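You operate a simulated robot arm through the tools that you are given. There is no shell and no other tool. Be economical: measure what you need, move in short steps, check, and stop when the job is done.

Carry out the task below with a simulated two-armed robot. There is one attempt and no reset: what you move stays moved.

JOB
Stop the fan, then swap the clogged green cartridge for a clean spare.
Fine: fan stop button on the booth panel; old one in the waste tub, door shut.

Only the result counts: the job must be done as asked and must still hold three seconds after the hand-in. Knocking over, shifting, dropping, spilling or breaking anything else fails it.

ROBOT AND FRAMES
Two 7-joint arms with two-finger parallel grippers on one trunk, on a base that drives. Base frame: it is fixed to the floor where the robot stands at the start and does not move with it; the origin is under the middle of the robot, x ahead of it, y to its left, z up. Readings come in m, rad, newtons and seconds.
The left shoulder is at the start at [0.05, 0.187, 1.06], the right one opposite. With the tool pointing down near the work surface each hand reaches from about 0.1 to 0.6 m from the robot's upright axis, wherever it stands, measured 20 degrees to its own side. Places, roughly: air dial [0.5, -0.3, 1]; blue scoop [0.5, -1.5, 0.5]; blue tube [0.75, -1.25, 0.75]; booth panel [0.6, -0.1, 1]; charge dial [0.5, 0, 1]; fan off button [0.5, 3.1, 1.3]; fan on button [0.5, 3.1, 1.4]; fan start button [0.5, 0.1, 0.9]; fan stop button [0.5, 0, 0.9]; filter door [0.4, 1.6, 1]; green air valve [0.5, -1.2, 0.6]; light switch [0.5, -0.3, 0.9]; nozzles switch [0.5, 3.2, 1.3]; powder dial [0.5, -0.1, 1]; purge button [0.5, -0.1, 0.9]; red air valve [0.5, -1.6, 0.6]. Payload 3.43 kg a hand.
The tool frame of a hand sits at the grasp point between the pads (the TCP): z along the fingers, y along the line on which they close. The tips reach 0.03 m beyond it. The gripper opens to 0.094 m. The fingers are 0.028 m wide and 0.01 m thick; the gripper's body (0.05 by 0.096 m) begins 0.055 m behind the TCP.
Orientation is that of the tool frame in the base frame, as [roll, pitch, yaw] about the fixed x, y, z axes, in that order (R = Rz(yaw) Ry(pitch) Rx(roll)). With the fingers straight down and closing along the base's y, the tool's x points along the base's -x, its y along +y and its z along -z.

CONTROLS
- The arms move only by the tool play_rows. It takes "left_motion", "right_motion" or both (then of equal length, played together; a hand with none holds still); each is a list of rows, each a list of 3 entries, a list of its own where there are three numbers: the turn, a rotation vector about the tool's x, y, z in units of 60 degrees (1.0 is 60 degrees), then the shift along the tool's x, y, z in units of 500 mm (1.0 is 500 mm), then the finger opening in m, from 0 to 0.094. In form: [[[ax, ay, az], [dx, dy, dz], grip], ...]. A call has 1 to 8 rows; each row is the pose to reach, as a shift and turn from the pose commanded when the call began, along the tool's axes at that moment. A call with a number of a shift or a turn outside -1 to 1 is refused whole. A row lasts 0.2 s, in which the tool goes at most 0.05 m and 0.15 rad; a call with a longer step from one row to the next is refused whole, and so is a gripper value outside its range. A pose out of reach is approached as far as the arm can. The call stops where the force on the tool passes 90 N (or 10 N more than at its start, if that is more) or the arm is blocked; 0.2 s more then pass. The fingers move at their own pace (about 0.153 m/s each) and stop on an object; they squeeze with about 44 N. The grip force told is the motor's: it shows also when the fingers shut on nothing. Time passes only in rows, and 0.2 s behind the last, so rows that repeat a pose let the fingers close. It gives the time, the measured TCP pose, the force on the tool (base axes), the opening and the grip force at its end, in the units of the frame above (readings bear some noise), with the torque about the TCP (base axes, N m) and any sound that the robot's microphone picked up.
- Cameras (640 x 400 px; columns grow to the right, rows downward): "scene" is now at [0.1487, -0.009, 1.2267]; the picture's right is [-0.14, -0.99, 0.00], its down [-0.52, 0.07, -0.85] and it looks along [0.84, -0.12, -0.53] (base axes); focal length 214 px, centre (320, 200). "left" rides on the left gripper at [0.076, -0.014, -0.103] in its tool frame; the picture's right is [0.18, 0.98, 0.00], its down [-0.75, 0.14, -0.64] and it looks along [-0.63, 0.12, 0.77] (tool axes); focal length 243 px, centre (320, 200). "right" rides on the right gripper at [0.076, 0.014, -0.103] in its tool frame; the picture's right is [-0.18, 0.98, 0.00], its down [-0.75, -0.14, -0.64] and it looks along [-0.63, -0.12, 0.77] (tool axes); focal length 243 px, centre (320, 200). There is no depth. A picture from a camera that has moved, and an enlarged one, comes with that camera's place and axes in the base frame and with its lens.
- snapshot(camera): a new picture of that camera. The clock stands still meanwhile.
- move_column(by): slides the trunk up (or, below 0, down) by that many m; the arms and the scene camera ride with it, the base frame stays. It gives what a move gives, with no picture.
- drive_base(legs): drives the robot by 1 to 6 legs, each [ahead, left, turn to the left] in m, m and rad, along the robot's own axes; the way and the turn of a leg run together, so that a leg with both is an arc; at most 1.5 m and 3.142 rad a leg. The arms and the cameras ride along, it lands a little off, and it stops where it bumps. It gives what a move gives.
- turn_head(pan, tilt): turns the head with the scene camera to pan (to the left, within 1.396 rad either way) and tilt (down, from -0.506 to 1.204), counted from straight ahead of the robot. It gives what a move gives.
- inspect(camera, box): a new picture of the part [left, top, right, bottom] of that camera's present view, enlarged. The clock stands still meanwhile.
- close_job(): hands the job in; it is judged then, once.

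Work in short steps. Places have to be worked out from the pictures, the camera data and where the tool is seen: move nearer, look again, correct. Check each grasp and each placing, and mend what went wrong. You have 120 turns and 92 pictures in all, those below and enlarged ones among them. Open the grippers and draw the arms clear of the work before you hand the job in, unless the task says otherwise; then end with one line.

The tools are called after "Call:" as a command line: name --argument value ..., lists and objects as JSON in quotes. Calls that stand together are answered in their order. play_rows: Moves the arms, as the interface text tells. Its arguments: {"type":"object","properties":{"left_motion":{"type":"array","items":{"type":"array"}},"right_motion":{"type":"array","items":{"type":"array"}}},"required":[]} The other tools are called the same way: move_column (by) slides the trunk up or down; drive_base (legs) drives the base; turn_head (pan, tilt) turns the head that bears the scene camera; snapshot (camera) takes a picture; inspect (camera, box) takes an enlarged picture of a part of a camera's view; close_job () hands the job in.

At the start:

```text
time: 0.0
left_eef_pos: [0.279, 0.0073, 1.1135]
left_orientation: [-3.139, 0.0, 3.141]
left_ft_force: [-0.3, 0.0, 0.7]
left_ft_torque: [0.0, -0.01, -0.01]
left_opening: 0.0939
left_gripper_force: 0.0
right_eef_pos: [0.3266, -0.3412, 1.0154]
right_orientation: [3.141, 0.0, -3.141]
right_ft_force: [0.2, -0.5, -1.1]
right_ft_torque: [-0.02, 0.0, 0.04]
right_opening: 0.094
right_gripper_force: 0.0
trunk travel left (down, up): [-0.275, 0.157]
robot x, y, heading: [0.0031, -0.0017, 0.0]
head pan, tilt: [-0.138, 0.555]
```

scene: 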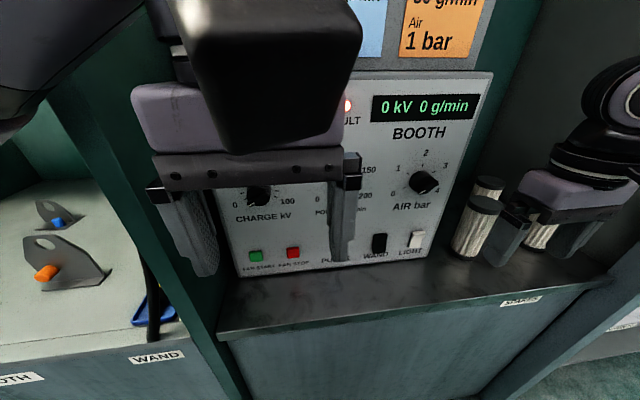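
right: 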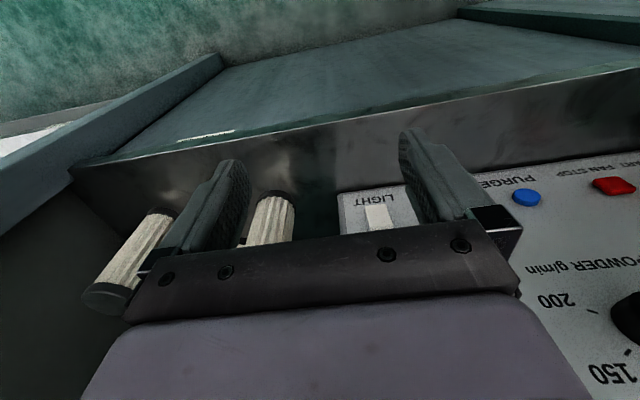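
left: 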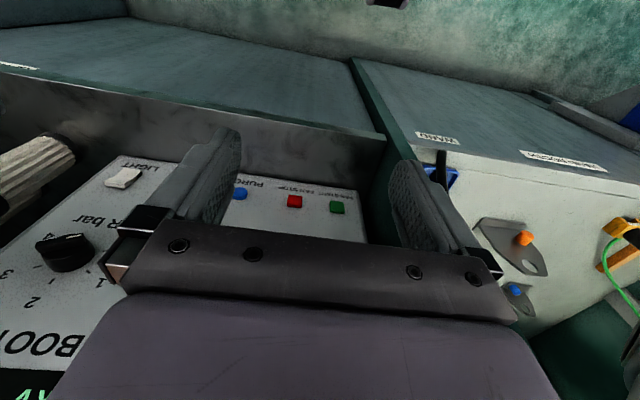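

The panel is ahead, with the red FAN STOP button and the spares on the shelf to the right. I look around to the left first for the filter door and the tub.

Call:
turn_head --pan 1.2 --tilt 0.35

Call:
snapshot --camera "scene"

Call:
turn_head --pan -0.6 --tilt 0.5

Call:
snapshot --camera "scene"

```text
time: 1.5
left_eef_pos: [0.2821, 0.0105, 1.1163]
left_orientation: [-3.138, -0.003, 3.141]
left_ft_force: [45.4, 55.0, 8.0]
left_ft_torque: [-6.62, 5.98, -3.86]
left_opening: 0.094
left_gripper_force: 0.1
right_eef_pos: [0.3279, -0.3409, 1.0153]
right_orientation: [3.141, 0.001, 3.141]
right_ft_force: [-0.7, 0.6, -0.1]
right_ft_torque: [0.02, 0.0, -0.01]
right_opening: 0.0941
right_gripper_force: 0.1
trunk travel left (down, up): [-0.275, 0.157]
robot x, y, heading: [0.002, -0.0007, -0.001]
head pan, tilt: [1.201, 0.351]
```

```text
88 pictures are left
camera scene: at [0.1306, 0.0634, 1.2421], right [0.65, -0.76, 0.0], down [-0.29, -0.24, -0.93], along [0.71, 0.6, -0.38], focal length 214 px, centre (320, 200)
```

scene: 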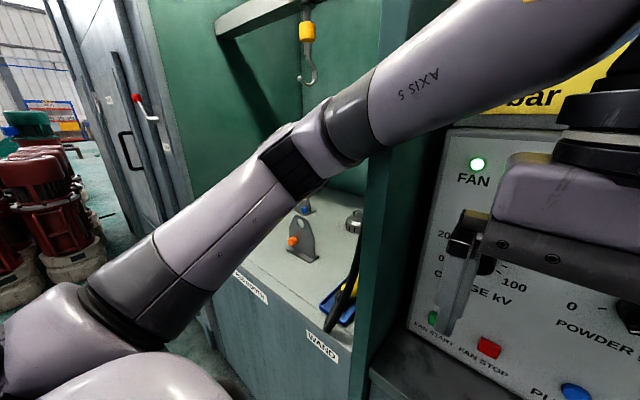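

```text
time: 3.3
left_eef_pos: [0.2795, 0.007, 1.1141]
left_orientation: [-3.14, 0.0, 3.141]
left_ft_force: [0.8, 0.7, 0.1]
left_ft_torque: [0.01, 0.02, -0.02]
left_opening: 0.0941
left_gripper_force: 0.0
right_eef_pos: [0.3272, -0.3416, 1.0153]
right_orientation: [-3.141, 0.001, 3.141]
right_ft_force: [-0.3, -0.1, 0.1]
right_ft_torque: [0.02, 0.03, 0.01]
right_opening: 0.0939
right_gripper_force: 0.1
trunk travel left (down, up): [-0.275, 0.157]
robot x, y, heading: [-0.0003, 0.0035, -0.0]
head pan, tilt: [-0.6, 0.499]
```

```text
87 pictures are left
camera scene: at [0.135, -0.0481, 1.2317], right [-0.56, -0.83, 0.0], down [-0.4, 0.27, -0.88], along [0.72, -0.5, -0.48], focal length 214 px, centre (320, 200)
```

scene: 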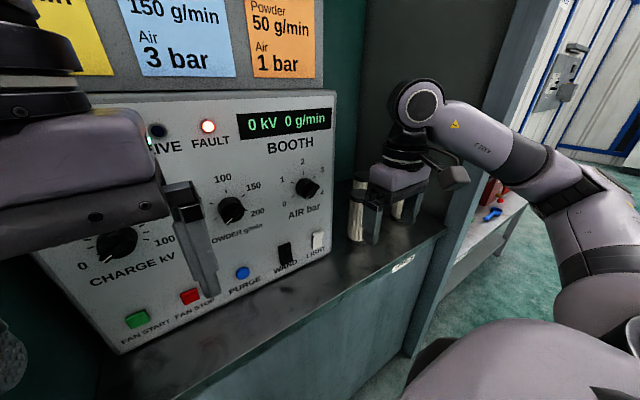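

The FAN lamp is lit, and I place the red stop button at about [0.48, 0.0, 0.89]. I back off to get room to point the left hand forward.

Call:
drive_base --legs '[[-0.25, 0, 0]]'

Call:
turn_head --pan -0.35 --tilt 0.45

Call:
snapshot --camera "scene"

Call:
play_rows --left_motion '[[[0, -0.14, 0], [0, 0, 0], 0.0], [[0, -0.28, 0], [0, 0, 0.0], 0.0], [[0, -0.42, 0], [0, 0, 0.0], 0.0], [[0, -0.56, 0], [0, 0, 0.02], 0.0], [[0, -0.7, 0], [0, 0, 0.05], 0.0], [[0, -0.84, 0], [0, 0, 0.08], 0.0], [[0, -0.98, 0], [0, 0, 0.12], 0.0]]'

```text
time: 5.1
left_eef_pos: [0.0277, 0.0055, 1.1153]
left_orientation: [-3.139, 0.001, 3.14]
left_ft_force: [0.2, 0.2, 0.3]
left_ft_torque: [0.01, 0.01, -0.02]
left_opening: 0.0937
left_gripper_force: 0.0
right_eef_pos: [0.0762, -0.3414, 1.0155]
right_orientation: [3.141, -0.001, 3.14]
right_ft_force: [0.7, -0.1, -0.1]
right_ft_torque: [0.02, 0.0, 0.0]
right_opening: 0.0942
right_gripper_force: 0.1
trunk travel left (down, up): [-0.275, 0.157]
robot x, y, heading: [-0.2471, -0.0007, -0.006]
head pan, tilt: [-0.6, 0.499]
```

```text
time: 5.9
left_eef_pos: [0.0289, 0.0067, 1.1146]
left_orientation: [-3.141, -0.001, 3.142]
left_ft_force: [-0.4, -0.3, 0.8]
left_ft_torque: [0.01, -0.01, 0.0]
left_opening: 0.0939
left_gripper_force: 0.0
right_eef_pos: [0.0763, -0.3415, 1.017]
right_orientation: [3.141, 0.001, 3.14]
right_ft_force: [0.3, 1.2, 0.9]
right_ft_torque: [-0.02, -0.01, 0.03]
right_opening: 0.094
right_gripper_force: 0.1
trunk travel left (down, up): [-0.275, 0.157]
robot x, y, heading: [-0.2473, -0.0022, -0.005]
head pan, tilt: [-0.351, 0.45]
```

```text
86 pictures are left
camera scene: at [-0.1042, -0.0284, 1.2362], right [-0.35, -0.94, 0.0], down [-0.41, 0.15, -0.9], along [0.84, -0.31, -0.44], focal length 214 px, centre (320, 200)
```

scene: 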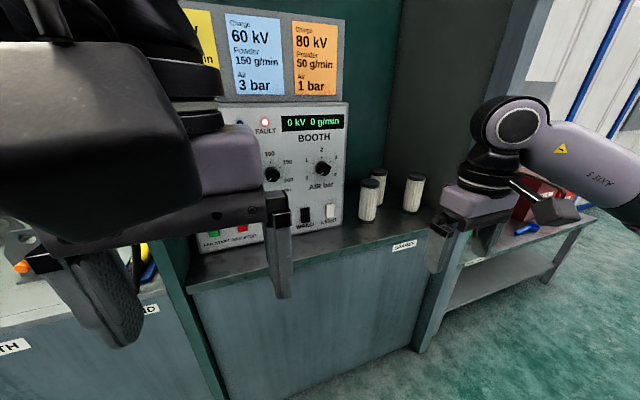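

```text
time: 7.2
left_eef_pos: [0.0632, 0.0023, 1.0962]
left_orientation: [-3.046, 0.712, -2.916]
left_ft_force: [0.1, 0.8, 0.5]
left_ft_torque: [0.01, -0.02, 0.02]
left_opening: 0.0001
left_gripper_force: 33.0
right_eef_pos: [0.0775, -0.3402, 1.0158]
right_orientation: [-3.141, 0.0, 3.139]
right_ft_force: [-0.6, -0.8, 0.5]
right_ft_torque: [0.04, 0.04, -0.02]
right_opening: 0.0939
right_gripper_force: 0.1
trunk travel left (down, up): [-0.275, 0.157]
robot x, y, heading: [-0.2498, 0.0032, 0.002]
head pan, tilt: [-0.351, 0.45]
stopped in row 6 (left hand): the arm was blocked; the commanded pose is now the measured one
```

The arm was blocked partway through the turn, being close to the body. I move the hand forward and slightly down before turning further.

Call:
play_rows --left_motion '[[[0, 0, 0], [-0.055, -0.013, 0.065], 0.0], [[0, 0, 0], [-0.11, -0.025, 0.13], 0.0], [[0, 0, 0], [-0.165, -0.037, 0.195], 0.0], [[0, 0, 0], [-0.22, -0.05, 0.26], 0.0], [[0, 0, 0], [-0.27, -0.06, 0.32], 0.0]]'

Call:
snapshot --camera "left"

```text
time: 8.4
left_eef_pos: [0.2731, 0.0018, 1.0678]
left_orientation: [-3.045, 0.716, -2.917]
left_ft_force: [-0.1, -1.5, 0.3]
left_ft_torque: [0.04, 0.0, 0.04]
left_opening: 0.0
left_gripper_force: 33.0
right_eef_pos: [0.0765, -0.3411, 1.0155]
right_orientation: [3.141, 0.001, 3.14]
right_ft_force: [-0.2, 0.1, -0.1]
right_ft_torque: [0.02, 0.0, -0.02]
right_opening: 0.0938
right_gripper_force: 0.0
trunk travel left (down, up): [-0.275, 0.157]
robot x, y, heading: [-0.2483, -0.0022, -0.006]
head pan, tilt: [-0.351, 0.45]
```

```text
85 pictures are left
camera left: at [0.1516, -0.0295, 1.0956], right [-0.29, 0.94, -0.19], down [0.11, 0.23, 0.97], along [0.95, 0.26, -0.17], focal length 243 px, centre (320, 200)
```

left: 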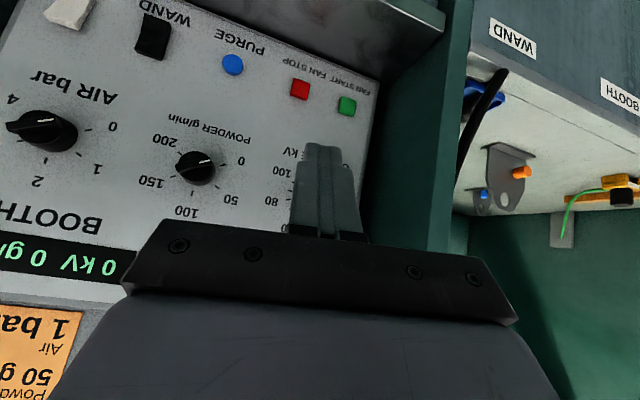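

The red button triangulates to about [0.505, 0.0, 0.868]. I straighten the hand and tilt it nearer the horizontal.

Call:
play_rows --left_motion '[[[0.036, -0.11, 0.048], [0, 0, 0], 0.0], [[0.072, -0.22, 0.096], [0, 0, 0], 0.0], [[0.107, -0.329, 0.144], [0, 0, 0], 0.0]]'

Call:
snapshot --camera "left"

```text
time: 9.2
left_eef_pos: [0.2718, 0.0031, 1.0688]
left_orientation: [-3.087, 1.073, -3.113]
left_ft_force: [0.5, -0.8, 0.2]
left_ft_torque: [0.0, 0.0, -0.01]
left_opening: 0.0
left_gripper_force: 32.9
right_eef_pos: [0.0763, -0.3422, 1.0161]
right_orientation: [-3.141, 0.0, 3.139]
right_ft_force: [0.0, -0.1, 0.0]
right_ft_torque: [0.02, 0.0, -0.03]
right_opening: 0.0938
right_gripper_force: 0.0
trunk travel left (down, up): [-0.275, 0.157]
robot x, y, heading: [-0.2488, 0.0014, -0.003]
head pan, tilt: [-0.351, 0.45]
```

```text
84 pictures are left
camera left: at [0.1445, -0.0091, 1.0498], right [-0.07, 0.98, -0.19], down [-0.2, 0.17, 0.96], along [0.98, 0.1, 0.19], focal length 243 px, centre (320, 200)
```

left: 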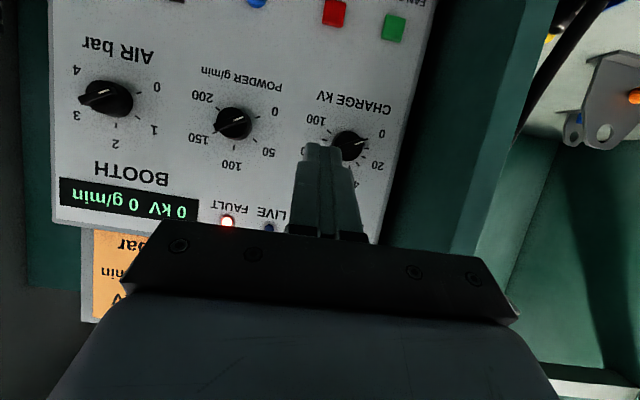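

The button is confirmed near [0.505, 0.0, 0.869]. I move to a standoff about 6 cm short of it along the finger axis.

Call:
play_rows --left_motion '[[[0, 0, 0], [0.026, 0.003, 0.084], 0.0], [[0, 0, 0], [0.052, 0.006, 0.168], 0.0], [[0, 0, 0], [0.078, 0.009, 0.252], 0.0], [[0, 0, 0], [0.104, 0.012, 0.336], 0.0], [[0, 0, 0], [0.129, 0.014, 0.42], 0.0], [[0, 0, 0], [0.129, 0.014, 0.42], 0.0]]'

Call:
snapshot --camera "left"

Call:
snapshot --camera "scene"

```text
time: 10.6
left_eef_pos: [0.4241, 0.0028, 0.9111]
left_orientation: [-3.087, 1.072, -3.114]
left_ft_force: [-0.3, 0.6, 0.2]
left_ft_torque: [0.0, -0.03, -0.01]
left_opening: 0.0
left_gripper_force: 32.5
right_eef_pos: [0.0772, -0.3415, 1.0164]
right_orientation: [-3.14, 0.0, 3.139]
right_ft_force: [-0.3, 0.8, 0.3]
right_ft_torque: [0.01, -0.04, -0.03]
right_opening: 0.0941
right_gripper_force: 0.1
trunk travel left (down, up): [-0.275, 0.157]
robot x, y, heading: [-0.2542, 0.0028, 0.0]
head pan, tilt: [-0.351, 0.45]
```

```text
83 pictures are left
camera left: at [0.2973, -0.0091, 0.8932], right [-0.07, 0.98, -0.19], down [-0.2, 0.17, 0.96], along [0.98, 0.1, 0.19], focal length 243 px, centre (320, 200)
```

left: 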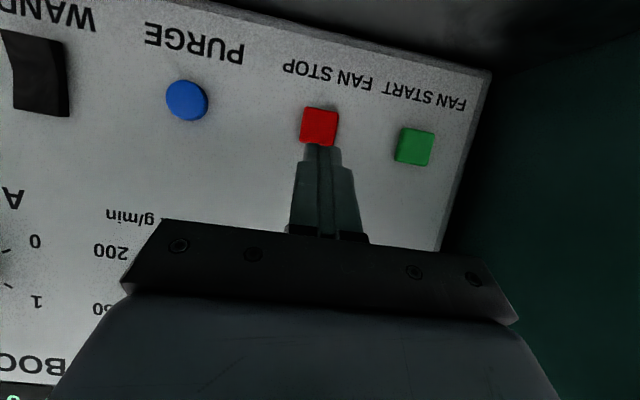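

```text
82 pictures are left
camera scene: at [-0.1042, -0.0283, 1.2362], right [-0.34, -0.94, 0.0], down [-0.41, 0.15, -0.9], along [0.85, -0.31, -0.44], focal length 214 px, centre (320, 200)
```

scene: 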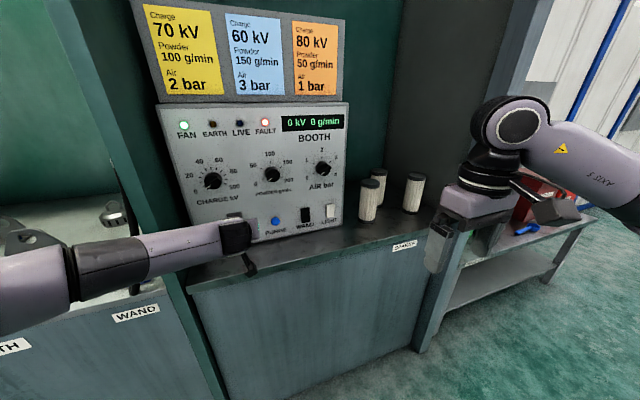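

The finger line meets the button. I press forward in small steps.

Call:
play_rows --left_motion '[[[0, 0, 0], [-0.01, 0, 0.06], 0.0], [[0, 0, 0], [-0.01, 0, 0.09], 0.0], [[0, 0, 0], [-0.01, 0, 0.11], 0.0], [[0, 0, 0], [-0.01, 0, 0.12], 0.0], [[0, 0, 0], [-0.01, 0, 0.13], 0.0], [[0, 0, 0], [-0.01, 0, 0.14], 0.0]]'

Call:
inspect --camera "scene" --box '[160, 90, 360, 260]'

```text
time: 11.7
left_eef_pos: [0.4685, 0.0019, 0.8957]
left_orientation: [-3.09, 1.078, -3.112]
left_ft_force: [-64.1, 16.8, 26.7]
left_ft_torque: [0.1, -0.63, 0.63]
left_opening: 0.0
left_gripper_force: 32.7
right_eef_pos: [0.0687, -0.3371, 1.0201]
right_orientation: [-3.139, 0.011, -3.138]
right_ft_force: [0.6, 0.0, 0.2]
right_ft_torque: [0.01, 0.02, -0.01]
right_opening: 0.094
right_gripper_force: 0.0
trunk travel left (down, up): [-0.275, 0.157]
robot x, y, heading: [-0.2549, 0.0019, 0.006]
head pan, tilt: [-0.351, 0.45]
heard: click
stopped in row 5 (left hand): the force on the tool passed its limit (the readings are from after the stop); the commanded pose is now the measured one
```

```text
2.35 times, centred on (260, 175) of scene
camera zoom: at [-0.1157, -0.0254, 1.2379], right [-0.34, -0.94, 0.0], down [-0.4, 0.15, -0.9], along [0.85, -0.31, -0.43], focal length 505 px, centre (461, 259)
```

zoom: 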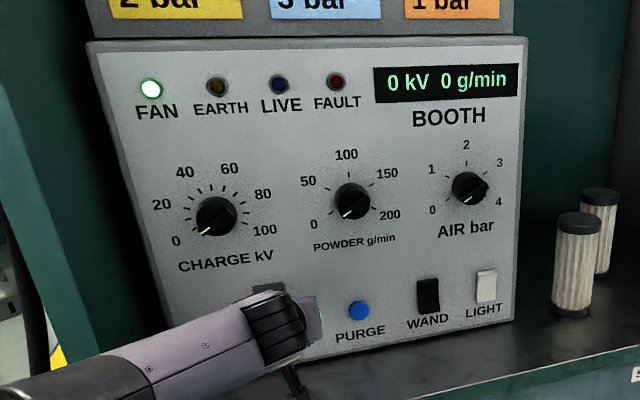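

It clicked. I retract and check whether the FAN lamp goes out.

Call:
play_rows --left_motion '[[[0, 0, 0], [0, 0, -0.06], 0.0], [[0, 0, 0], [0, 0, -0.14], 0.0], [[0, 0, 0], [-0.02, 0, -0.22], 0.0], [[0, 0, 0], [-0.04, 0, -0.3], 0.0]]'

Call:
inspect --camera "scene" --box '[160, 90, 460, 260]'

```text
time: 12.7
left_eef_pos: [0.354, 0.0046, 0.9761]
left_orientation: [-3.091, 1.066, -3.115]
left_ft_force: [-0.1, -1.0, -0.2]
left_ft_torque: [-0.03, -0.01, -0.01]
left_opening: 0.0002
left_gripper_force: 32.9
right_eef_pos: [0.0758, -0.3398, 1.0163]
right_orientation: [3.141, 0.0, 3.141]
right_ft_force: [-0.6, 0.3, 1.0]
right_ft_torque: [-0.04, -0.02, 0.0]
right_opening: 0.0943
right_gripper_force: 0.1
trunk travel left (down, up): [-0.275, 0.157]
robot x, y, heading: [-0.2485, -0.0036, -0.0]
head pan, tilt: [-0.351, 0.45]
```

```text
2.13 times, centred on (310, 175) of scene
camera zoom: at [-0.1058, -0.0277, 1.2362], right [-0.34, -0.94, 0.0], down [-0.41, 0.15, -0.9], along [0.85, -0.31, -0.43], focal length 458 px, centre (341, 253)
```

zoom: 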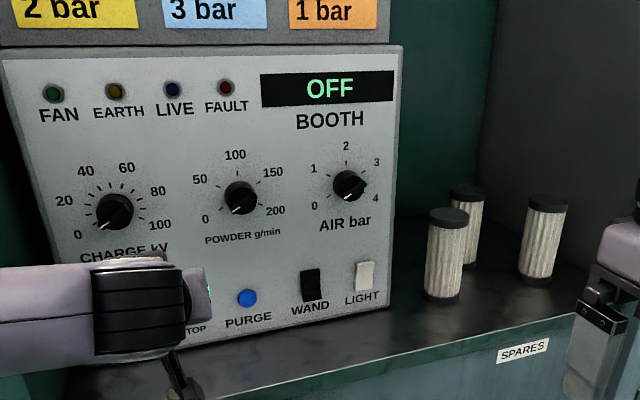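

The fan is off. I pull the left hand back and look left toward the filter door.

Call:
play_rows --left_motion '[[[0, 0, 0], [0.04, 0, -0.085], 0.0], [[0, 0, 0], [0.08, 0, -0.17], 0.0], [[0, 0, 0], [0.12, 0, -0.25], 0.0], [[0, 0, 0], [0.12, 0.0, -0.25], 0.0]]'

Call:
turn_head --pan 0.9 --tilt 0.35

Call:
snapshot --camera "scene"

```text
time: 13.7
left_eef_pos: [0.2157, 0.0076, 0.9845]
left_orientation: [-3.09, 1.067, -3.116]
left_ft_force: [0.5, -0.4, 0.1]
left_ft_torque: [0.03, 0.01, 0.0]
left_opening: 0.0
left_gripper_force: 32.9
right_eef_pos: [0.0754, -0.3395, 1.0156]
right_orientation: [3.141, 0.0, -3.141]
right_ft_force: [-0.4, 0.4, -0.7]
right_ft_torque: [0.03, 0.01, 0.02]
right_opening: 0.0939
right_gripper_force: 0.0
trunk travel left (down, up): [-0.275, 0.157]
robot x, y, heading: [-0.2534, -0.0003, -0.002]
head pan, tilt: [-0.351, 0.45]
```

```text
time: 15.1
left_eef_pos: [0.2165, 0.0064, 0.9852]
left_orientation: [-3.093, 1.066, -3.117]
left_ft_force: [-0.6, 0.1, 0.1]
left_ft_torque: [-0.03, 0.02, -0.01]
left_opening: 0.0003
left_gripper_force: 33.7
right_eef_pos: [0.0762, -0.3389, 1.017]
right_orientation: [-3.141, 0.002, 3.141]
right_ft_force: [0.5, 0.7, -0.6]
right_ft_torque: [-0.01, -0.02, 0.0]
right_opening: 0.0939
right_gripper_force: 0.1
trunk travel left (down, up): [-0.275, 0.157]
robot x, y, heading: [-0.252, 0.003, -0.0]
head pan, tilt: [0.901, 0.351]
```

```text
79 pictures are left
camera scene: at [-0.1341, 0.0768, 1.2454], right [0.78, -0.62, 0.0], down [-0.21, -0.27, -0.94], along [0.58, 0.74, -0.34], focal length 214 px, centre (320, 200)
```

scene: 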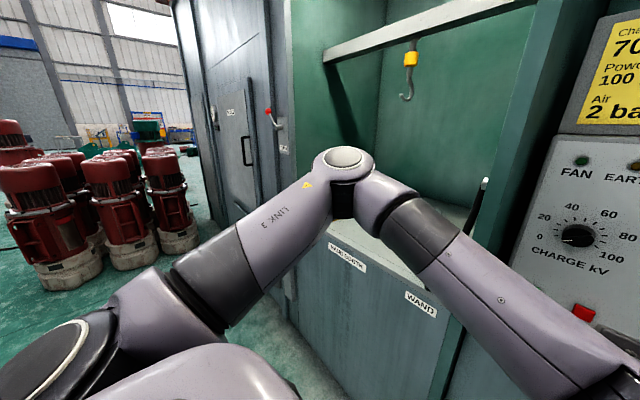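

The filter door with its bar handle and a red lever is further left. I drive 1.1 m left and look.

Call:
drive_base --legs '[[0, 1.1, 0]]'

Call:
turn_head --pan 0.3 --tilt 0.45

Call:
snapshot --camera "scene"

```text
time: 20.7
left_eef_pos: [0.2064, 1.107, 0.9843]
left_orientation: [-3.094, 1.068, -3.098]
left_ft_force: [-0.6, 0.1, 0.5]
left_ft_torque: [0.0, 0.02, 0.02]
left_opening: 0.0001
left_gripper_force: 32.9
right_eef_pos: [0.0707, 0.7583, 1.0165]
right_orientation: [3.141, 0.0, -3.125]
right_ft_force: [-0.2, 1.0, -1.1]
right_ft_torque: [0.02, 0.0, 0.0]
right_opening: 0.0941
right_gripper_force: 0.0
trunk travel left (down, up): [-0.275, 0.157]
robot x, y, heading: [-0.2644, 1.0887, 0.02]
head pan, tilt: [0.901, 0.351]
```

```text
time: 21.7
left_eef_pos: [0.2049, 1.1071, 0.9838]
left_orientation: [-3.095, 1.065, -3.1]
left_ft_force: [0.1, -0.2, -0.3]
left_ft_torque: [0.0, -0.01, 0.0]
left_opening: 0.0002
left_gripper_force: 32.6
right_eef_pos: [0.0719, 0.7576, 1.0153]
right_orientation: [-3.141, 0.002, -3.124]
right_ft_force: [-0.1, -0.9, -0.2]
right_ft_torque: [-0.01, 0.02, 0.02]
right_opening: 0.0939
right_gripper_force: 0.0
trunk travel left (down, up): [-0.275, 0.157]
robot x, y, heading: [-0.2608, 1.0894, 0.016]
head pan, tilt: [0.3, 0.45]
```

```text
78 pictures are left
camera scene: at [-0.1147, 1.1259, 1.2362], right [0.31, -0.95, 0.0], down [-0.41, -0.14, -0.9], along [0.85, 0.28, -0.44], focal length 214 px, centre (320, 200)
```

scene: 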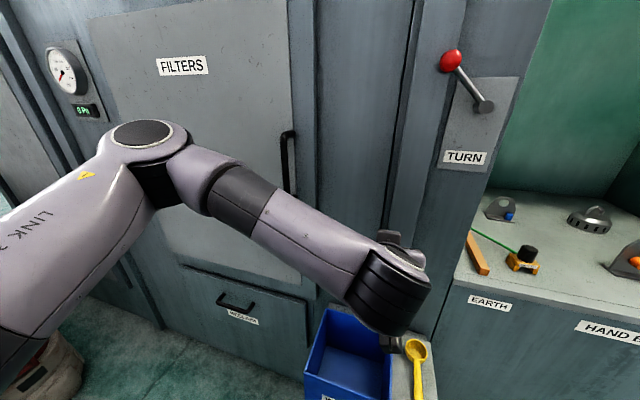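

The filter door's handle is on its right edge, and a blue tub and a drawer are below. I zoom in on these.

Call:
inspect --camera "scene" --box '[200, 260, 460, 400]'

Call:
turn_head --pan 0.3 --tilt 0.9

Call:
snapshot --camera "scene"

Call:
turn_head --pan 0.5 --tilt 0.1

Call:
snapshot --camera "scene"

```text
2.46 times, centred on (330, 330) of scene
camera zoom: at [-0.1147, 1.1259, 1.2362], right [0.31, -0.95, 0.0], down [-0.41, -0.14, -0.9], along [0.85, 0.28, -0.44], focal length 528 px, centre (295, -120)
```

zoom: 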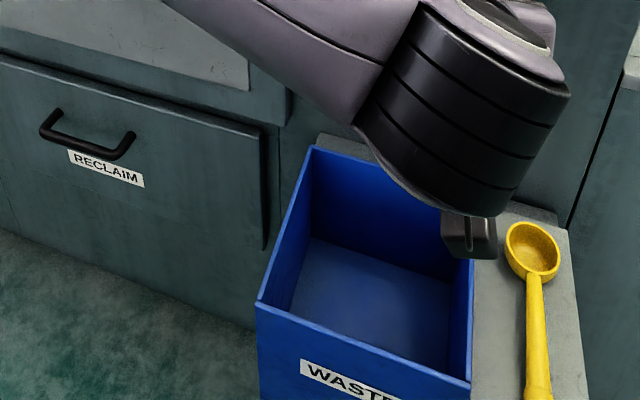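

```text
time: 22.6
left_eef_pos: [0.2069, 1.1088, 0.9842]
left_orientation: [-3.092, 1.066, -3.098]
left_ft_force: [0.5, 0.4, 0.3]
left_ft_torque: [0.04, -0.02, -0.02]
left_opening: 0.0
left_gripper_force: 33.4
right_eef_pos: [0.0719, 0.7573, 1.0163]
right_orientation: [-3.14, 0.0, -3.124]
right_ft_force: [0.6, -0.3, 0.1]
right_ft_torque: [0.01, -0.02, 0.0]
right_opening: 0.094
right_gripper_force: 0.1
trunk travel left (down, up): [-0.275, 0.157]
robot x, y, heading: [-0.2579, 1.0934, 0.027]
head pan, tilt: [0.3, 0.901]
```

```text
76 pictures are left
camera scene: at [-0.1303, 1.1207, 1.1979], right [0.31, -0.95, 0.0], down [-0.74, -0.24, -0.62], along [0.59, 0.19, -0.78], focal length 214 px, centre (320, 200)
```

scene: 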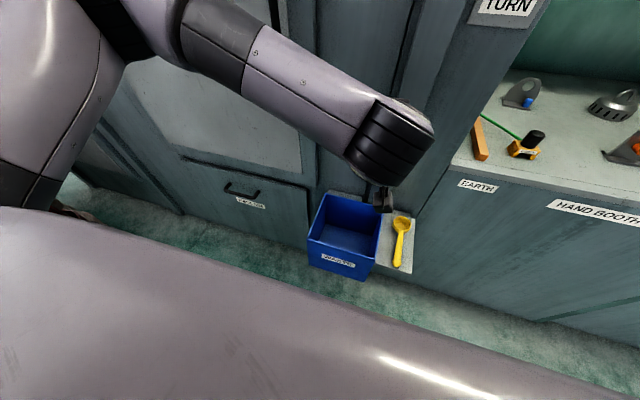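

```text
time: 23.7
left_eef_pos: [0.2065, 1.1071, 0.984]
left_orientation: [-3.092, 1.067, -3.098]
left_ft_force: [0.2, -1.1, 0.1]
left_ft_torque: [-0.01, 0.0, 0.0]
left_opening: 0.0002
left_gripper_force: 33.1
right_eef_pos: [0.0712, 0.7578, 1.0154]
right_orientation: [-3.141, 0.001, -3.124]
right_ft_force: [0.4, -0.2, 0.4]
right_ft_torque: [0.01, -0.01, 0.01]
right_opening: 0.0941
right_gripper_force: 0.1
trunk travel left (down, up): [-0.275, 0.157]
robot x, y, heading: [-0.2636, 1.0947, 0.019]
head pan, tilt: [0.499, 0.099]
```

```text
75 pictures are left
camera scene: at [-0.122, 1.1426, 1.2687], right [0.49, -0.87, 0.0], down [-0.09, -0.05, -0.99], along [0.87, 0.49, -0.1], focal length 214 px, centre (320, 200)
```

scene: 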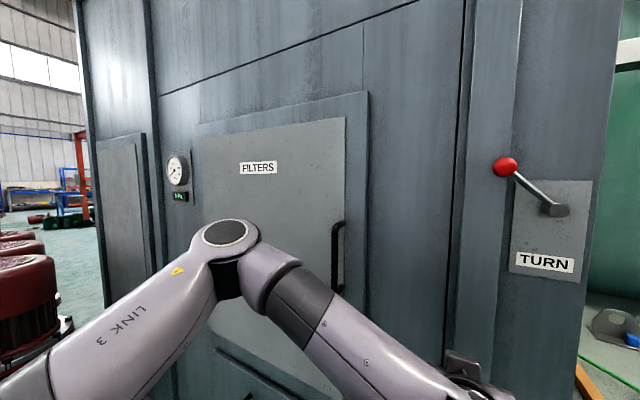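

The door is hinged on the left, and the handle is a vertical bar at about [0.38, 1.375, 0.98–1.15]. I bring the left hand in front of it, level it out and open the fingers.

Call:
play_rows --left_motion '[[[0, -0.05, 0], [-0.022, 0.086, -0.013], 0.0], [[0, -0.1, 0], [-0.044, 0.172, -0.026], 0.0], [[0, -0.15, 0], [-0.066, 0.258, -0.039], 0.03], [[0, -0.2, 0], [-0.09, 0.344, -0.052], 0.06], [[0, -0.26, 0], [-0.112, 0.43, -0.065], 0.094], [[0, -0.334, 0], [-0.134, 0.516, -0.078], 0.094], [[0, -0.334, 0], [-0.134, 0.516, -0.078], 0.094]]'

Call:
snapshot --camera "left"

Call:
snapshot --camera "scene"

```text
time: 25.3
left_eef_pos: [0.2031, 1.3668, 1.0546]
left_orientation: [-2.992, 1.417, -2.996]
left_ft_force: [-0.4, -0.4, -0.1]
left_ft_torque: [0.01, 0.0, -0.01]
left_opening: 0.0939
left_gripper_force: 0.1
right_eef_pos: [0.0713, 0.7577, 1.0165]
right_orientation: [-3.141, 0.0, -3.125]
right_ft_force: [0.5, -0.5, -0.3]
right_ft_torque: [0.0, -0.01, 0.0]
right_opening: 0.0942
right_gripper_force: 0.1
trunk travel left (down, up): [-0.275, 0.157]
robot x, y, heading: [-0.2606, 1.0914, 0.016]
head pan, tilt: [0.499, 0.099]
```

```text
74 pictures are left
camera left: at [0.09, 1.3521, 0.9951], right [-0.03, 0.98, -0.2], down [-0.52, 0.16, 0.84], along [0.85, 0.13, 0.5], focal length 243 px, centre (320, 200)
```

left: 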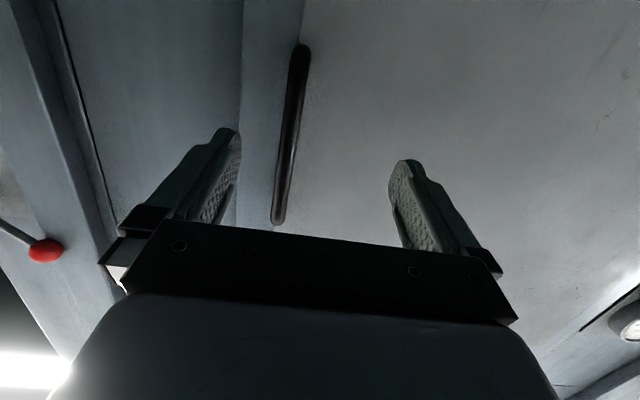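

```text
73 pictures are left
camera scene: at [-0.122, 1.1426, 1.2688], right [0.49, -0.87, 0.0], down [-0.09, -0.05, -1.0], along [0.87, 0.49, -0.1], focal length 214 px, centre (320, 200)
```

scene: 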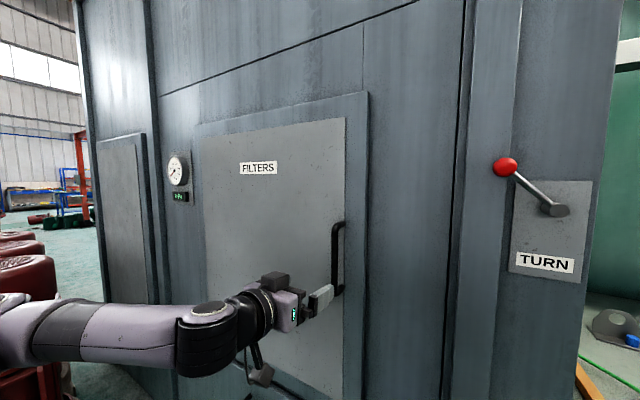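

The handle bar is at x≈0.325, y≈1.344, z 1.00–1.17. I move so the fingers straddle it, then close.

Call:
play_rows --left_motion '[[[0, 0, 0], [-0.06, -0.045, 0.03], 0.094], [[0, 0, 0], [-0.089, -0.047, 0.1], 0.094], [[0, 0, 0], [-0.089, -0.047, 0.17], 0.094], [[0, 0, 0], [-0.089, -0.047, 0.225], 0.094]]'

Call:
snapshot --camera "left"

```text
time: 26.3
left_eef_pos: [0.3176, 1.3447, 1.0844]
left_orientation: [-2.984, 1.416, -2.985]
left_ft_force: [-33.3, 2.3, -4.9]
left_ft_torque: [-0.03, -0.17, 0.64]
left_opening: 0.094
left_gripper_force: 0.1
right_eef_pos: [0.0682, 0.758, 1.0174]
right_orientation: [-3.141, 0.005, -3.123]
right_ft_force: [0.2, 0.5, 0.2]
right_ft_torque: [0.0, 0.01, 0.0]
right_opening: 0.0938
right_gripper_force: 0.0
trunk travel left (down, up): [-0.275, 0.157]
robot x, y, heading: [-0.2616, 1.0929, 0.023]
head pan, tilt: [0.499, 0.099]
```

```text
72 pictures are left
camera left: at [0.2035, 1.3299, 1.0241], right [-0.03, 0.98, -0.21], down [-0.52, 0.16, 0.84], along [0.85, 0.13, 0.5], focal length 243 px, centre (320, 200)
```

left: 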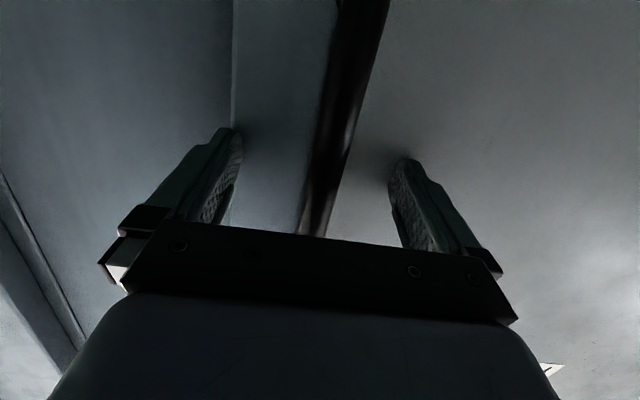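

The finger tips just touch the door and the bar lies between them. I back off slightly and close.

Call:
play_rows --left_motion '[[[0, 0, 0], [0, 0, -0.012], 0.05], [[0, 0, 0], [0, 0, -0.012], 0.0], [[0, 0, 0], [0, 0, -0.012], 0.0], [[0, 0, 0], [0, 0, -0.012], 0.0]]'

```text
time: 27.3
left_eef_pos: [0.316, 1.3428, 1.0849]
left_orientation: [-3.002, 1.417, -3.004]
left_ft_force: [0.6, -3.2, 0.5]
left_ft_torque: [1.11, -0.52, -0.08]
left_opening: 0.0207
left_gripper_force: 44.7
right_eef_pos: [0.0715, 0.7578, 1.0156]
right_orientation: [3.141, 0.0, -3.123]
right_ft_force: [-0.8, -0.4, 0.1]
right_ft_torque: [-0.01, 0.02, 0.0]
right_opening: 0.0941
right_gripper_force: 0.1
trunk travel left (down, up): [-0.275, 0.157]
robot x, y, heading: [-0.2641, 1.0947, 0.02]
head pan, tilt: [0.499, 0.099]
```

The handle is gripped, at 21 mm. I pull the door open along its arc, turning the hand with it.

Call:
play_rows --left_motion '[[[0.071, 0.002, 0.011], [0.014, 0.003, -0.092], 0.0], [[0.141, 0.003, 0.021], [0.028, 0.014, -0.183], 0.0], [[0.212, 0.005, 0.032], [0.041, 0.031, -0.273], 0.0], [[0.283, 0.006, 0.043], [0.054, 0.055, -0.362], 0.0]]'

Call:
snapshot --camera "scene"

```text
time: 28.3
left_eef_pos: [0.1514, 1.3793, 1.0848]
left_orientation: [-2.947, 1.395, 3.024]
left_ft_force: [-4.0, -6.7, -26.3]
left_ft_torque: [0.96, -0.1, 1.06]
left_opening: 0.0211
left_gripper_force: 45.5
left hand out of reach, approached as far as the arm can: row 4
right_eef_pos: [0.0725, 0.7569, 1.0143]
right_orientation: [3.141, 0.0, -3.125]
right_ft_force: [-1.0, 0.0, -0.6]
right_ft_torque: [-0.01, 0.01, 0.0]
right_opening: 0.0941
right_gripper_force: 0.0
trunk travel left (down, up): [-0.275, 0.157]
robot x, y, heading: [-0.2621, 1.0941, 0.018]
head pan, tilt: [0.499, 0.099]
```

```text
71 pictures are left
camera scene: at [-0.1212, 1.1424, 1.2679], right [0.49, -0.87, 0.0], down [-0.09, -0.05, -0.99], along [0.87, 0.49, -0.1], focal length 214 px, centre (320, 200)
```

scene: 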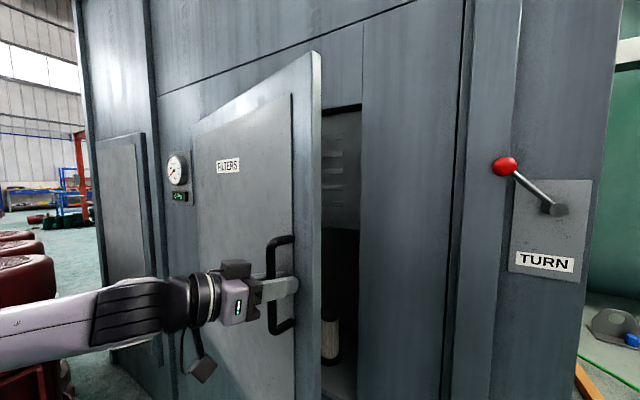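

The door is about 16° open, with the hinge near [0.37, 1.97]. I keep the grip and drive the base on an arc about the hinge so that robot and hand swing with the door.

Call:
drive_base --legs '[[-0.22, 0.157, -0.25]]'

Call:
snapshot --camera "scene"

```text
time: 30.2
left_eef_pos: [0.0114, 1.4518, 1.0861]
left_orientation: [-2.952, 1.398, 2.784]
left_ft_force: [2.6, 3.9, -36.4]
left_ft_torque: [0.78, -0.62, -0.09]
left_opening: 0.0208
left_gripper_force: 45.4
right_eef_pos: [-0.2221, 0.8662, 1.0151]
right_orientation: [-3.14, -0.002, 2.911]
right_ft_force: [-0.2, -0.2, 0.6]
right_ft_torque: [0.04, 0.02, 0.01]
right_opening: 0.0937
right_gripper_force: 0.1
trunk travel left (down, up): [-0.275, 0.157]
robot x, y, heading: [-0.4681, 1.2735, -0.23]
head pan, tilt: [0.499, 0.099]
```

```text
70 pictures are left
camera scene: at [-0.3141, 1.287, 1.2683], right [0.27, -0.96, 0.0], down [-0.1, -0.03, -0.99], along [0.96, 0.26, -0.1], focal length 214 px, centre (320, 200)
```

scene: 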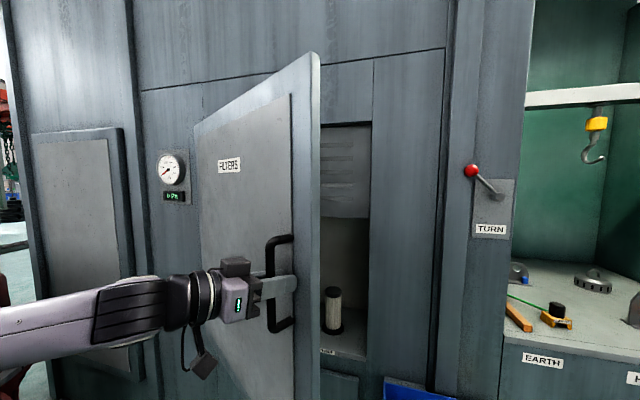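

That works smoothly and a cartridge is visible inside. I continue the arc.

Call:
drive_base --legs '[[-0.37, 0.27, -0.42]]'

Call:
snapshot --camera "scene"

```text
time: 33.0
left_eef_pos: [-0.1666, 1.6481, 1.0855]
left_orientation: [-2.941, 1.396, 2.394]
left_ft_force: [35.3, 18.9, -1.9]
left_ft_torque: [0.01, -1.03, -0.95]
left_opening: 0.0208
left_gripper_force: 45.1
right_eef_pos: [-0.6226, 1.2043, 1.017]
right_orientation: [-3.136, -0.001, 2.493]
right_ft_force: [-0.2, 0.7, -0.4]
right_ft_torque: [0.02, 0.01, 0.03]
right_opening: 0.0941
right_gripper_force: 0.0
trunk travel left (down, up): [-0.275, 0.157]
robot x, y, heading: [-0.6789, 1.6747, -0.645]
head pan, tilt: [0.499, 0.099]
```

```text
69 pictures are left
camera scene: at [-0.5389, 1.6281, 1.2683], right [-0.15, -0.99, 0.0], down [-0.1, 0.01, -0.99], along [0.98, -0.15, -0.1], focal length 214 px, centre (320, 200)
```

scene: 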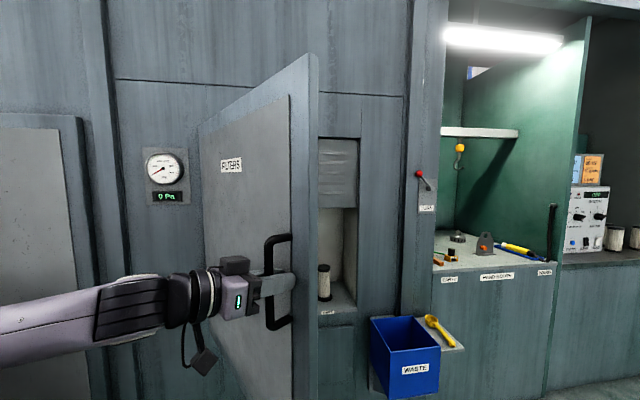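

The door is at about 54°. I check for the drums on my left before going further.

Call:
turn_head --pan 1.39 --tilt 0.5

Call:
snapshot --camera "scene"

```text
time: 34.2
left_eef_pos: [-0.1664, 1.6484, 1.0865]
left_orientation: [-2.962, 1.396, 2.386]
left_ft_force: [16.8, 9.6, -11.2]
left_ft_torque: [0.87, -0.63, -0.11]
left_opening: 0.0205
left_gripper_force: 44.7
right_eef_pos: [-0.6247, 1.2031, 1.0149]
right_orientation: [-3.139, -0.001, 2.495]
right_ft_force: [-0.4, -1.4, 0.2]
right_ft_torque: [0.03, -0.02, 0.03]
right_opening: 0.0939
right_gripper_force: 0.0
trunk travel left (down, up): [-0.275, 0.157]
robot x, y, heading: [-0.6811, 1.6692, -0.649]
head pan, tilt: [1.389, 0.499]
```

```text
68 pictures are left
camera scene: at [-0.5644, 1.7018, 1.2313], right [0.67, -0.74, 0.0], down [-0.36, -0.32, -0.88], along [0.65, 0.59, -0.48], focal length 214 px, centre (320, 200)
```

scene: 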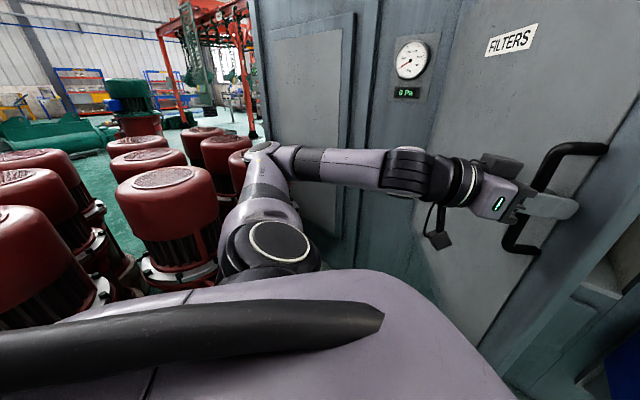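

The drums are beyond y≈2.9, so there is room. I swing the door another 0.4 rad.

Call:
drive_base --legs '[[-0.35, 0.255, -0.4]]'

Call:
turn_head --pan 0.4 --tilt 0.35

Call:
snapshot --camera "scene"

```text
time: 36.4
left_eef_pos: [-0.2328, 1.8285, 1.0868]
left_orientation: [-3.027, 1.393, 2.031]
left_ft_force: [7.4, 0.9, -1.5]
left_ft_torque: [0.88, -0.99, -0.36]
left_opening: 0.0206
left_gripper_force: 44.8
right_eef_pos: [-0.8179, 1.5469, 1.0148]
right_orientation: [-3.141, 0.0, 2.177]
right_ft_force: [1.1, -1.1, -0.2]
right_ft_torque: [0.01, 0.01, 0.02]
right_opening: 0.0939
right_gripper_force: 0.0
trunk travel left (down, up): [-0.275, 0.157]
robot x, y, heading: [-0.724, 2.0096, -0.967]
head pan, tilt: [1.389, 0.499]
stopped in leg 1: the robot was blocked; the commanded pose is now the measured one
```

```text
time: 37.7
left_eef_pos: [-0.2335, 1.8301, 1.0863]
left_orientation: [-2.993, 1.39, 2.062]
left_ft_force: [14.6, 2.6, 1.7]
left_ft_torque: [0.9, -0.75, -0.06]
left_opening: 0.0204
left_gripper_force: 44.6
right_eef_pos: [-0.8181, 1.5478, 1.0152]
right_orientation: [-3.141, -0.001, 2.177]
right_ft_force: [0.4, -0.5, -0.4]
right_ft_torque: [-0.02, 0.03, -0.02]
right_opening: 0.0939
right_gripper_force: 0.1
trunk travel left (down, up): [-0.275, 0.157]
robot x, y, heading: [-0.7289, 2.0075, -0.966]
head pan, tilt: [0.4, 0.351]
```

```text
67 pictures are left
camera scene: at [-0.6091, 1.9158, 1.2453], right [-0.54, -0.84, 0.0], down [-0.29, 0.18, -0.94], along [0.79, -0.5, -0.34], focal length 214 px, centre (320, 200)
```

scene: 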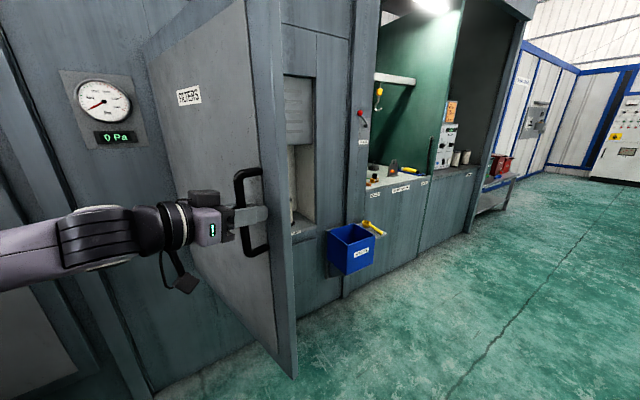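

The door stands at about 73°, enough. I release the handle, back the hand off along the finger axis, and check that the drums weren't touched.

Call:
play_rows --left_motion '[[[0, 0, 0], [0, 0, 0], 0.094], [[0, 0, 0], [0, 0, 0], 0.094], [[0, 0, 0], [0, 0, -0.06], 0.094], [[0, 0, 0], [0, 0, -0.14], 0.094], [[0, 0, 0], [0, 0, -0.2], 0.094]]'

Call:
turn_head --pan 1.39 --tilt 0.5

Call:
snapshot --camera "scene"

```text
time: 38.9
left_eef_pos: [-0.232, 1.9185, 1.1246]
left_orientation: [-3.013, 1.392, 2.037]
left_ft_force: [0.1, -0.7, 1.3]
left_ft_torque: [0.02, 0.03, 0.08]
left_opening: 0.0938
left_gripper_force: 0.0
left hand out of reach, approached as far as the arm can: row 3, 4, 5
right_eef_pos: [-0.8192, 1.5478, 1.0155]
right_orientation: [-3.141, 0.002, 2.177]
right_ft_force: [-0.1, -0.6, 0.9]
right_ft_torque: [0.0, 0.01, -0.03]
right_opening: 0.0942
right_gripper_force: 0.1
trunk travel left (down, up): [-0.275, 0.157]
robot x, y, heading: [-0.7245, 2.0111, -0.97]
head pan, tilt: [0.4, 0.351]
```

```text
time: 40.1
left_eef_pos: [-0.2312, 1.9188, 1.1236]
left_orientation: [-2.997, 1.389, 2.054]
left_ft_force: [-0.3, -0.4, -0.1]
left_ft_torque: [-0.03, -0.01, 0.01]
left_opening: 0.0939
left_gripper_force: 0.0
right_eef_pos: [-0.8187, 1.5477, 1.0153]
right_orientation: [-3.141, 0.001, 2.176]
right_ft_force: [-0.3, -0.3, 0.1]
right_ft_torque: [0.01, 0.0, 0.02]
right_opening: 0.0938
right_gripper_force: 0.0
trunk travel left (down, up): [-0.275, 0.157]
robot x, y, heading: [-0.7241, 2.0134, -0.967]
head pan, tilt: [1.389, 0.499]
```

```text
66 pictures are left
camera scene: at [-0.6063, 2.0028, 1.2317], right [0.41, -0.91, 0.0], down [-0.44, -0.2, -0.88], along [0.8, 0.36, -0.48], focal length 214 px, centre (320, 200)
```

scene: 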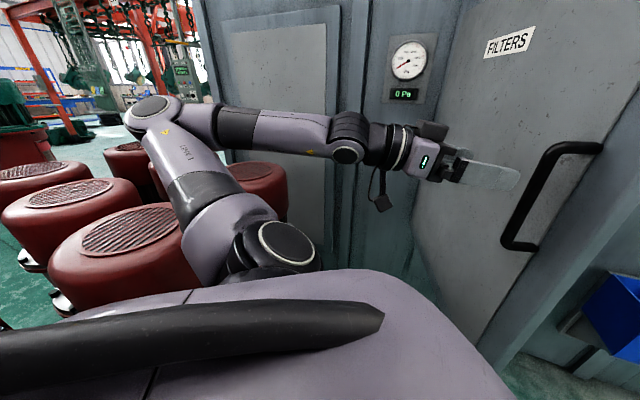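

The drums weren't reached and the hand is clear of the handle. I back away past the door edge, shift right, and turn to face the opening.

Call:
drive_base --legs '[[-0.25, -0.36, 0], [0.494, -0.34, 0], [0, 0, 0.967]]'

Call:
turn_head --pan 0.05 --tilt 0.3

Call:
snapshot --camera "scene"

```text
time: 41.0
left_eef_pos: [-0.2419, 1.9153, 1.1237]
left_orientation: [-2.998, 1.39, 2.055]
left_ft_force: [0.3, -0.3, 0.3]
left_ft_torque: [-0.01, -0.04, -0.03]
left_opening: 0.094
left_gripper_force: 0.1
right_eef_pos: [-0.8289, 1.5416, 1.0152]
right_orientation: [-3.141, 0.002, 2.179]
right_ft_force: [0.0, 0.3, 0.5]
right_ft_torque: [0.0, 0.02, -0.03]
right_opening: 0.0941
right_gripper_force: 0.0
trunk travel left (down, up): [-0.275, 0.157]
robot x, y, heading: [-0.735, 2.0081, -0.969]
head pan, tilt: [1.389, 0.499]
stopped in leg 1: the robot was blocked; the commanded pose is now the measured one
```

```text
time: 42.5
left_eef_pos: [-0.2417, 1.9146, 1.1235]
left_orientation: [-2.996, 1.391, 2.056]
left_ft_force: [0.3, 0.3, 0.2]
left_ft_torque: [-0.01, 0.0, -0.03]
left_opening: 0.0941
left_gripper_force: 0.0
right_eef_pos: [-0.8285, 1.5428, 1.0164]
right_orientation: [3.141, 0.002, 2.18]
right_ft_force: [-0.9, -0.3, 1.1]
right_ft_torque: [0.03, 0.01, -0.01]
right_opening: 0.0941
right_gripper_force: 0.1
trunk travel left (down, up): [-0.275, 0.157]
robot x, y, heading: [-0.7347, 2.0062, -0.963]
head pan, tilt: [0.051, 0.3]
```

```text
65 pictures are left
camera scene: at [-0.6438, 1.8871, 1.2501], right [-0.79, -0.61, 0.0], down [-0.18, 0.23, -0.96], along [0.58, -0.76, -0.3], focal length 214 px, centre (320, 200)
```

scene: 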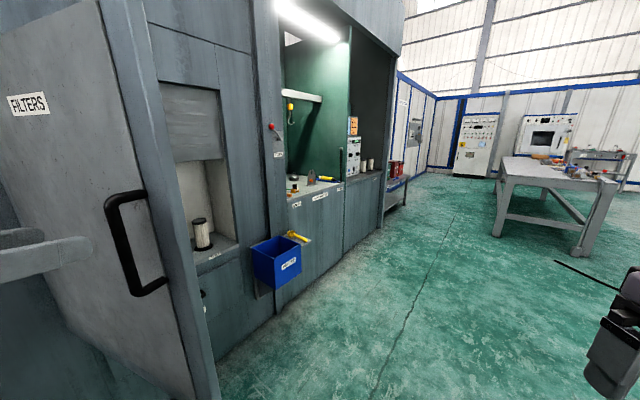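

Something behind the robot blocks it. I look behind on the right, then move the other way.

Call:
turn_head --pan -1.39 --tilt 0.6

Call:
snapshot --camera "scene"

```text
time: 44.0
left_eef_pos: [-0.2423, 1.9157, 1.124]
left_orientation: [-2.998, 1.389, 2.057]
left_ft_force: [-0.7, -0.6, 0.0]
left_ft_torque: [0.0, 0.01, -0.01]
left_opening: 0.0942
left_gripper_force: 0.0
right_eef_pos: [-0.828, 1.5428, 1.0158]
right_orientation: [-3.141, 0.002, 2.18]
right_ft_force: [-0.2, -0.3, -0.1]
right_ft_torque: [-0.02, -0.01, 0.02]
right_opening: 0.0941
right_gripper_force: 0.1
trunk travel left (down, up): [-0.275, 0.157]
robot x, y, heading: [-0.736, 2.0056, -0.968]
head pan, tilt: [-1.389, 0.6]
```

```text
64 pictures are left
camera scene: at [-0.7632, 1.8983, 1.2227], right [-0.71, 0.7, 0.0], down [0.4, 0.4, -0.83], along [-0.58, -0.59, -0.56], focal length 214 px, centre (320, 200)
```

scene: 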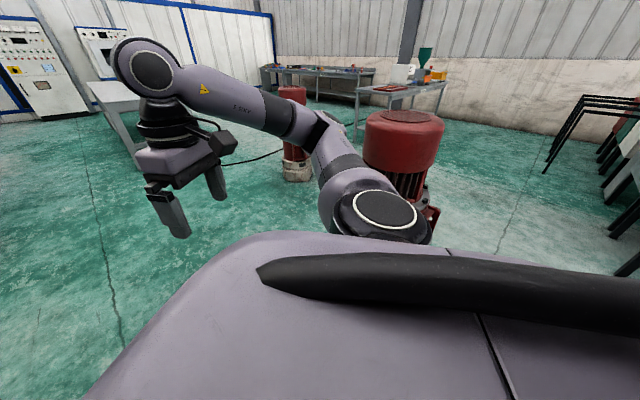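

Drums (about 0.95 m tall) stand close behind and left of the robot, so the free way is to my right. I raise the trunk so the open hand clears the handle, then go right a little.

Call:
move_column --by 0.14

Call:
drive_base --legs '[[0.0, -0.22, 0]]'

Call:
turn_head --pan 1.0 --tilt 0.6

Call:
snapshot --camera "scene"

```text
time: 45.7
left_eef_pos: [-0.2426, 1.916, 1.2632]
left_orientation: [-2.996, 1.388, 2.058]
left_ft_force: [0.2, -0.7, -0.5]
left_ft_torque: [0.03, -0.01, 0.01]
left_opening: 0.0942
left_gripper_force: 0.1
right_eef_pos: [-0.8282, 1.5441, 1.1549]
right_orientation: [3.14, 0.002, 2.182]
right_ft_force: [0.0, -0.3, -0.5]
right_ft_torque: [0.07, 0.03, 0.04]
right_opening: 0.094
right_gripper_force: 0.0
trunk travel left (down, up): [-0.415, 0.017]
robot x, y, heading: [-0.7359, 2.0066, -0.962]
head pan, tilt: [-1.389, 0.6]
```

```text
time: 47.4
left_eef_pos: [-0.4239, 1.7897, 1.2639]
left_orientation: [-3.001, 1.389, 2.053]
left_ft_force: [0.0, 0.0, 0.5]
left_ft_torque: [0.01, 0.01, 0.02]
left_opening: 0.094
left_gripper_force: 0.1
right_eef_pos: [-1.0108, 1.4177, 1.1548]
right_orientation: [3.14, 0.001, 2.178]
right_ft_force: [0.0, -0.6, -0.2]
right_ft_torque: [-0.01, -0.05, -0.01]
right_opening: 0.0939
right_gripper_force: 0.1
trunk travel left (down, up): [-0.415, 0.017]
robot x, y, heading: [-0.9162, 1.8821, -0.963]
head pan, tilt: [-1.389, 0.6]
```

```text
time: 49.6
left_eef_pos: [-0.4233, 1.7889, 1.2633]
left_orientation: [-2.997, 1.39, 2.054]
left_ft_force: [1.0, 0.3, 0.1]
left_ft_torque: [-0.02, -0.01, -0.01]
left_opening: 0.0942
left_gripper_force: 0.1
right_eef_pos: [-1.0092, 1.4177, 1.1568]
right_orientation: [-3.141, 0.001, 2.179]
right_ft_force: [0.6, -0.7, 0.5]
right_ft_torque: [0.01, 0.01, 0.0]
right_opening: 0.0939
right_gripper_force: 0.1
trunk travel left (down, up): [-0.415, 0.017]
robot x, y, heading: [-0.9146, 1.8784, -0.964]
head pan, tilt: [1.0, 0.6]
```

```text
63 pictures are left
camera scene: at [-0.7938, 1.8385, 1.3626], right [0.03, -1.0, 0.0], down [-0.56, -0.02, -0.83], along [0.82, 0.03, -0.56], focal length 214 px, centre (320, 200)
```

scene: 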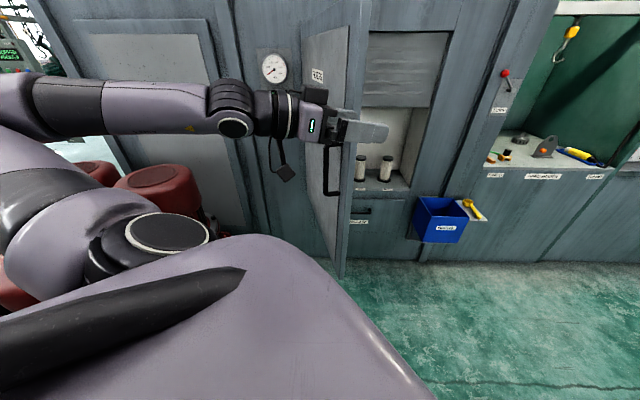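

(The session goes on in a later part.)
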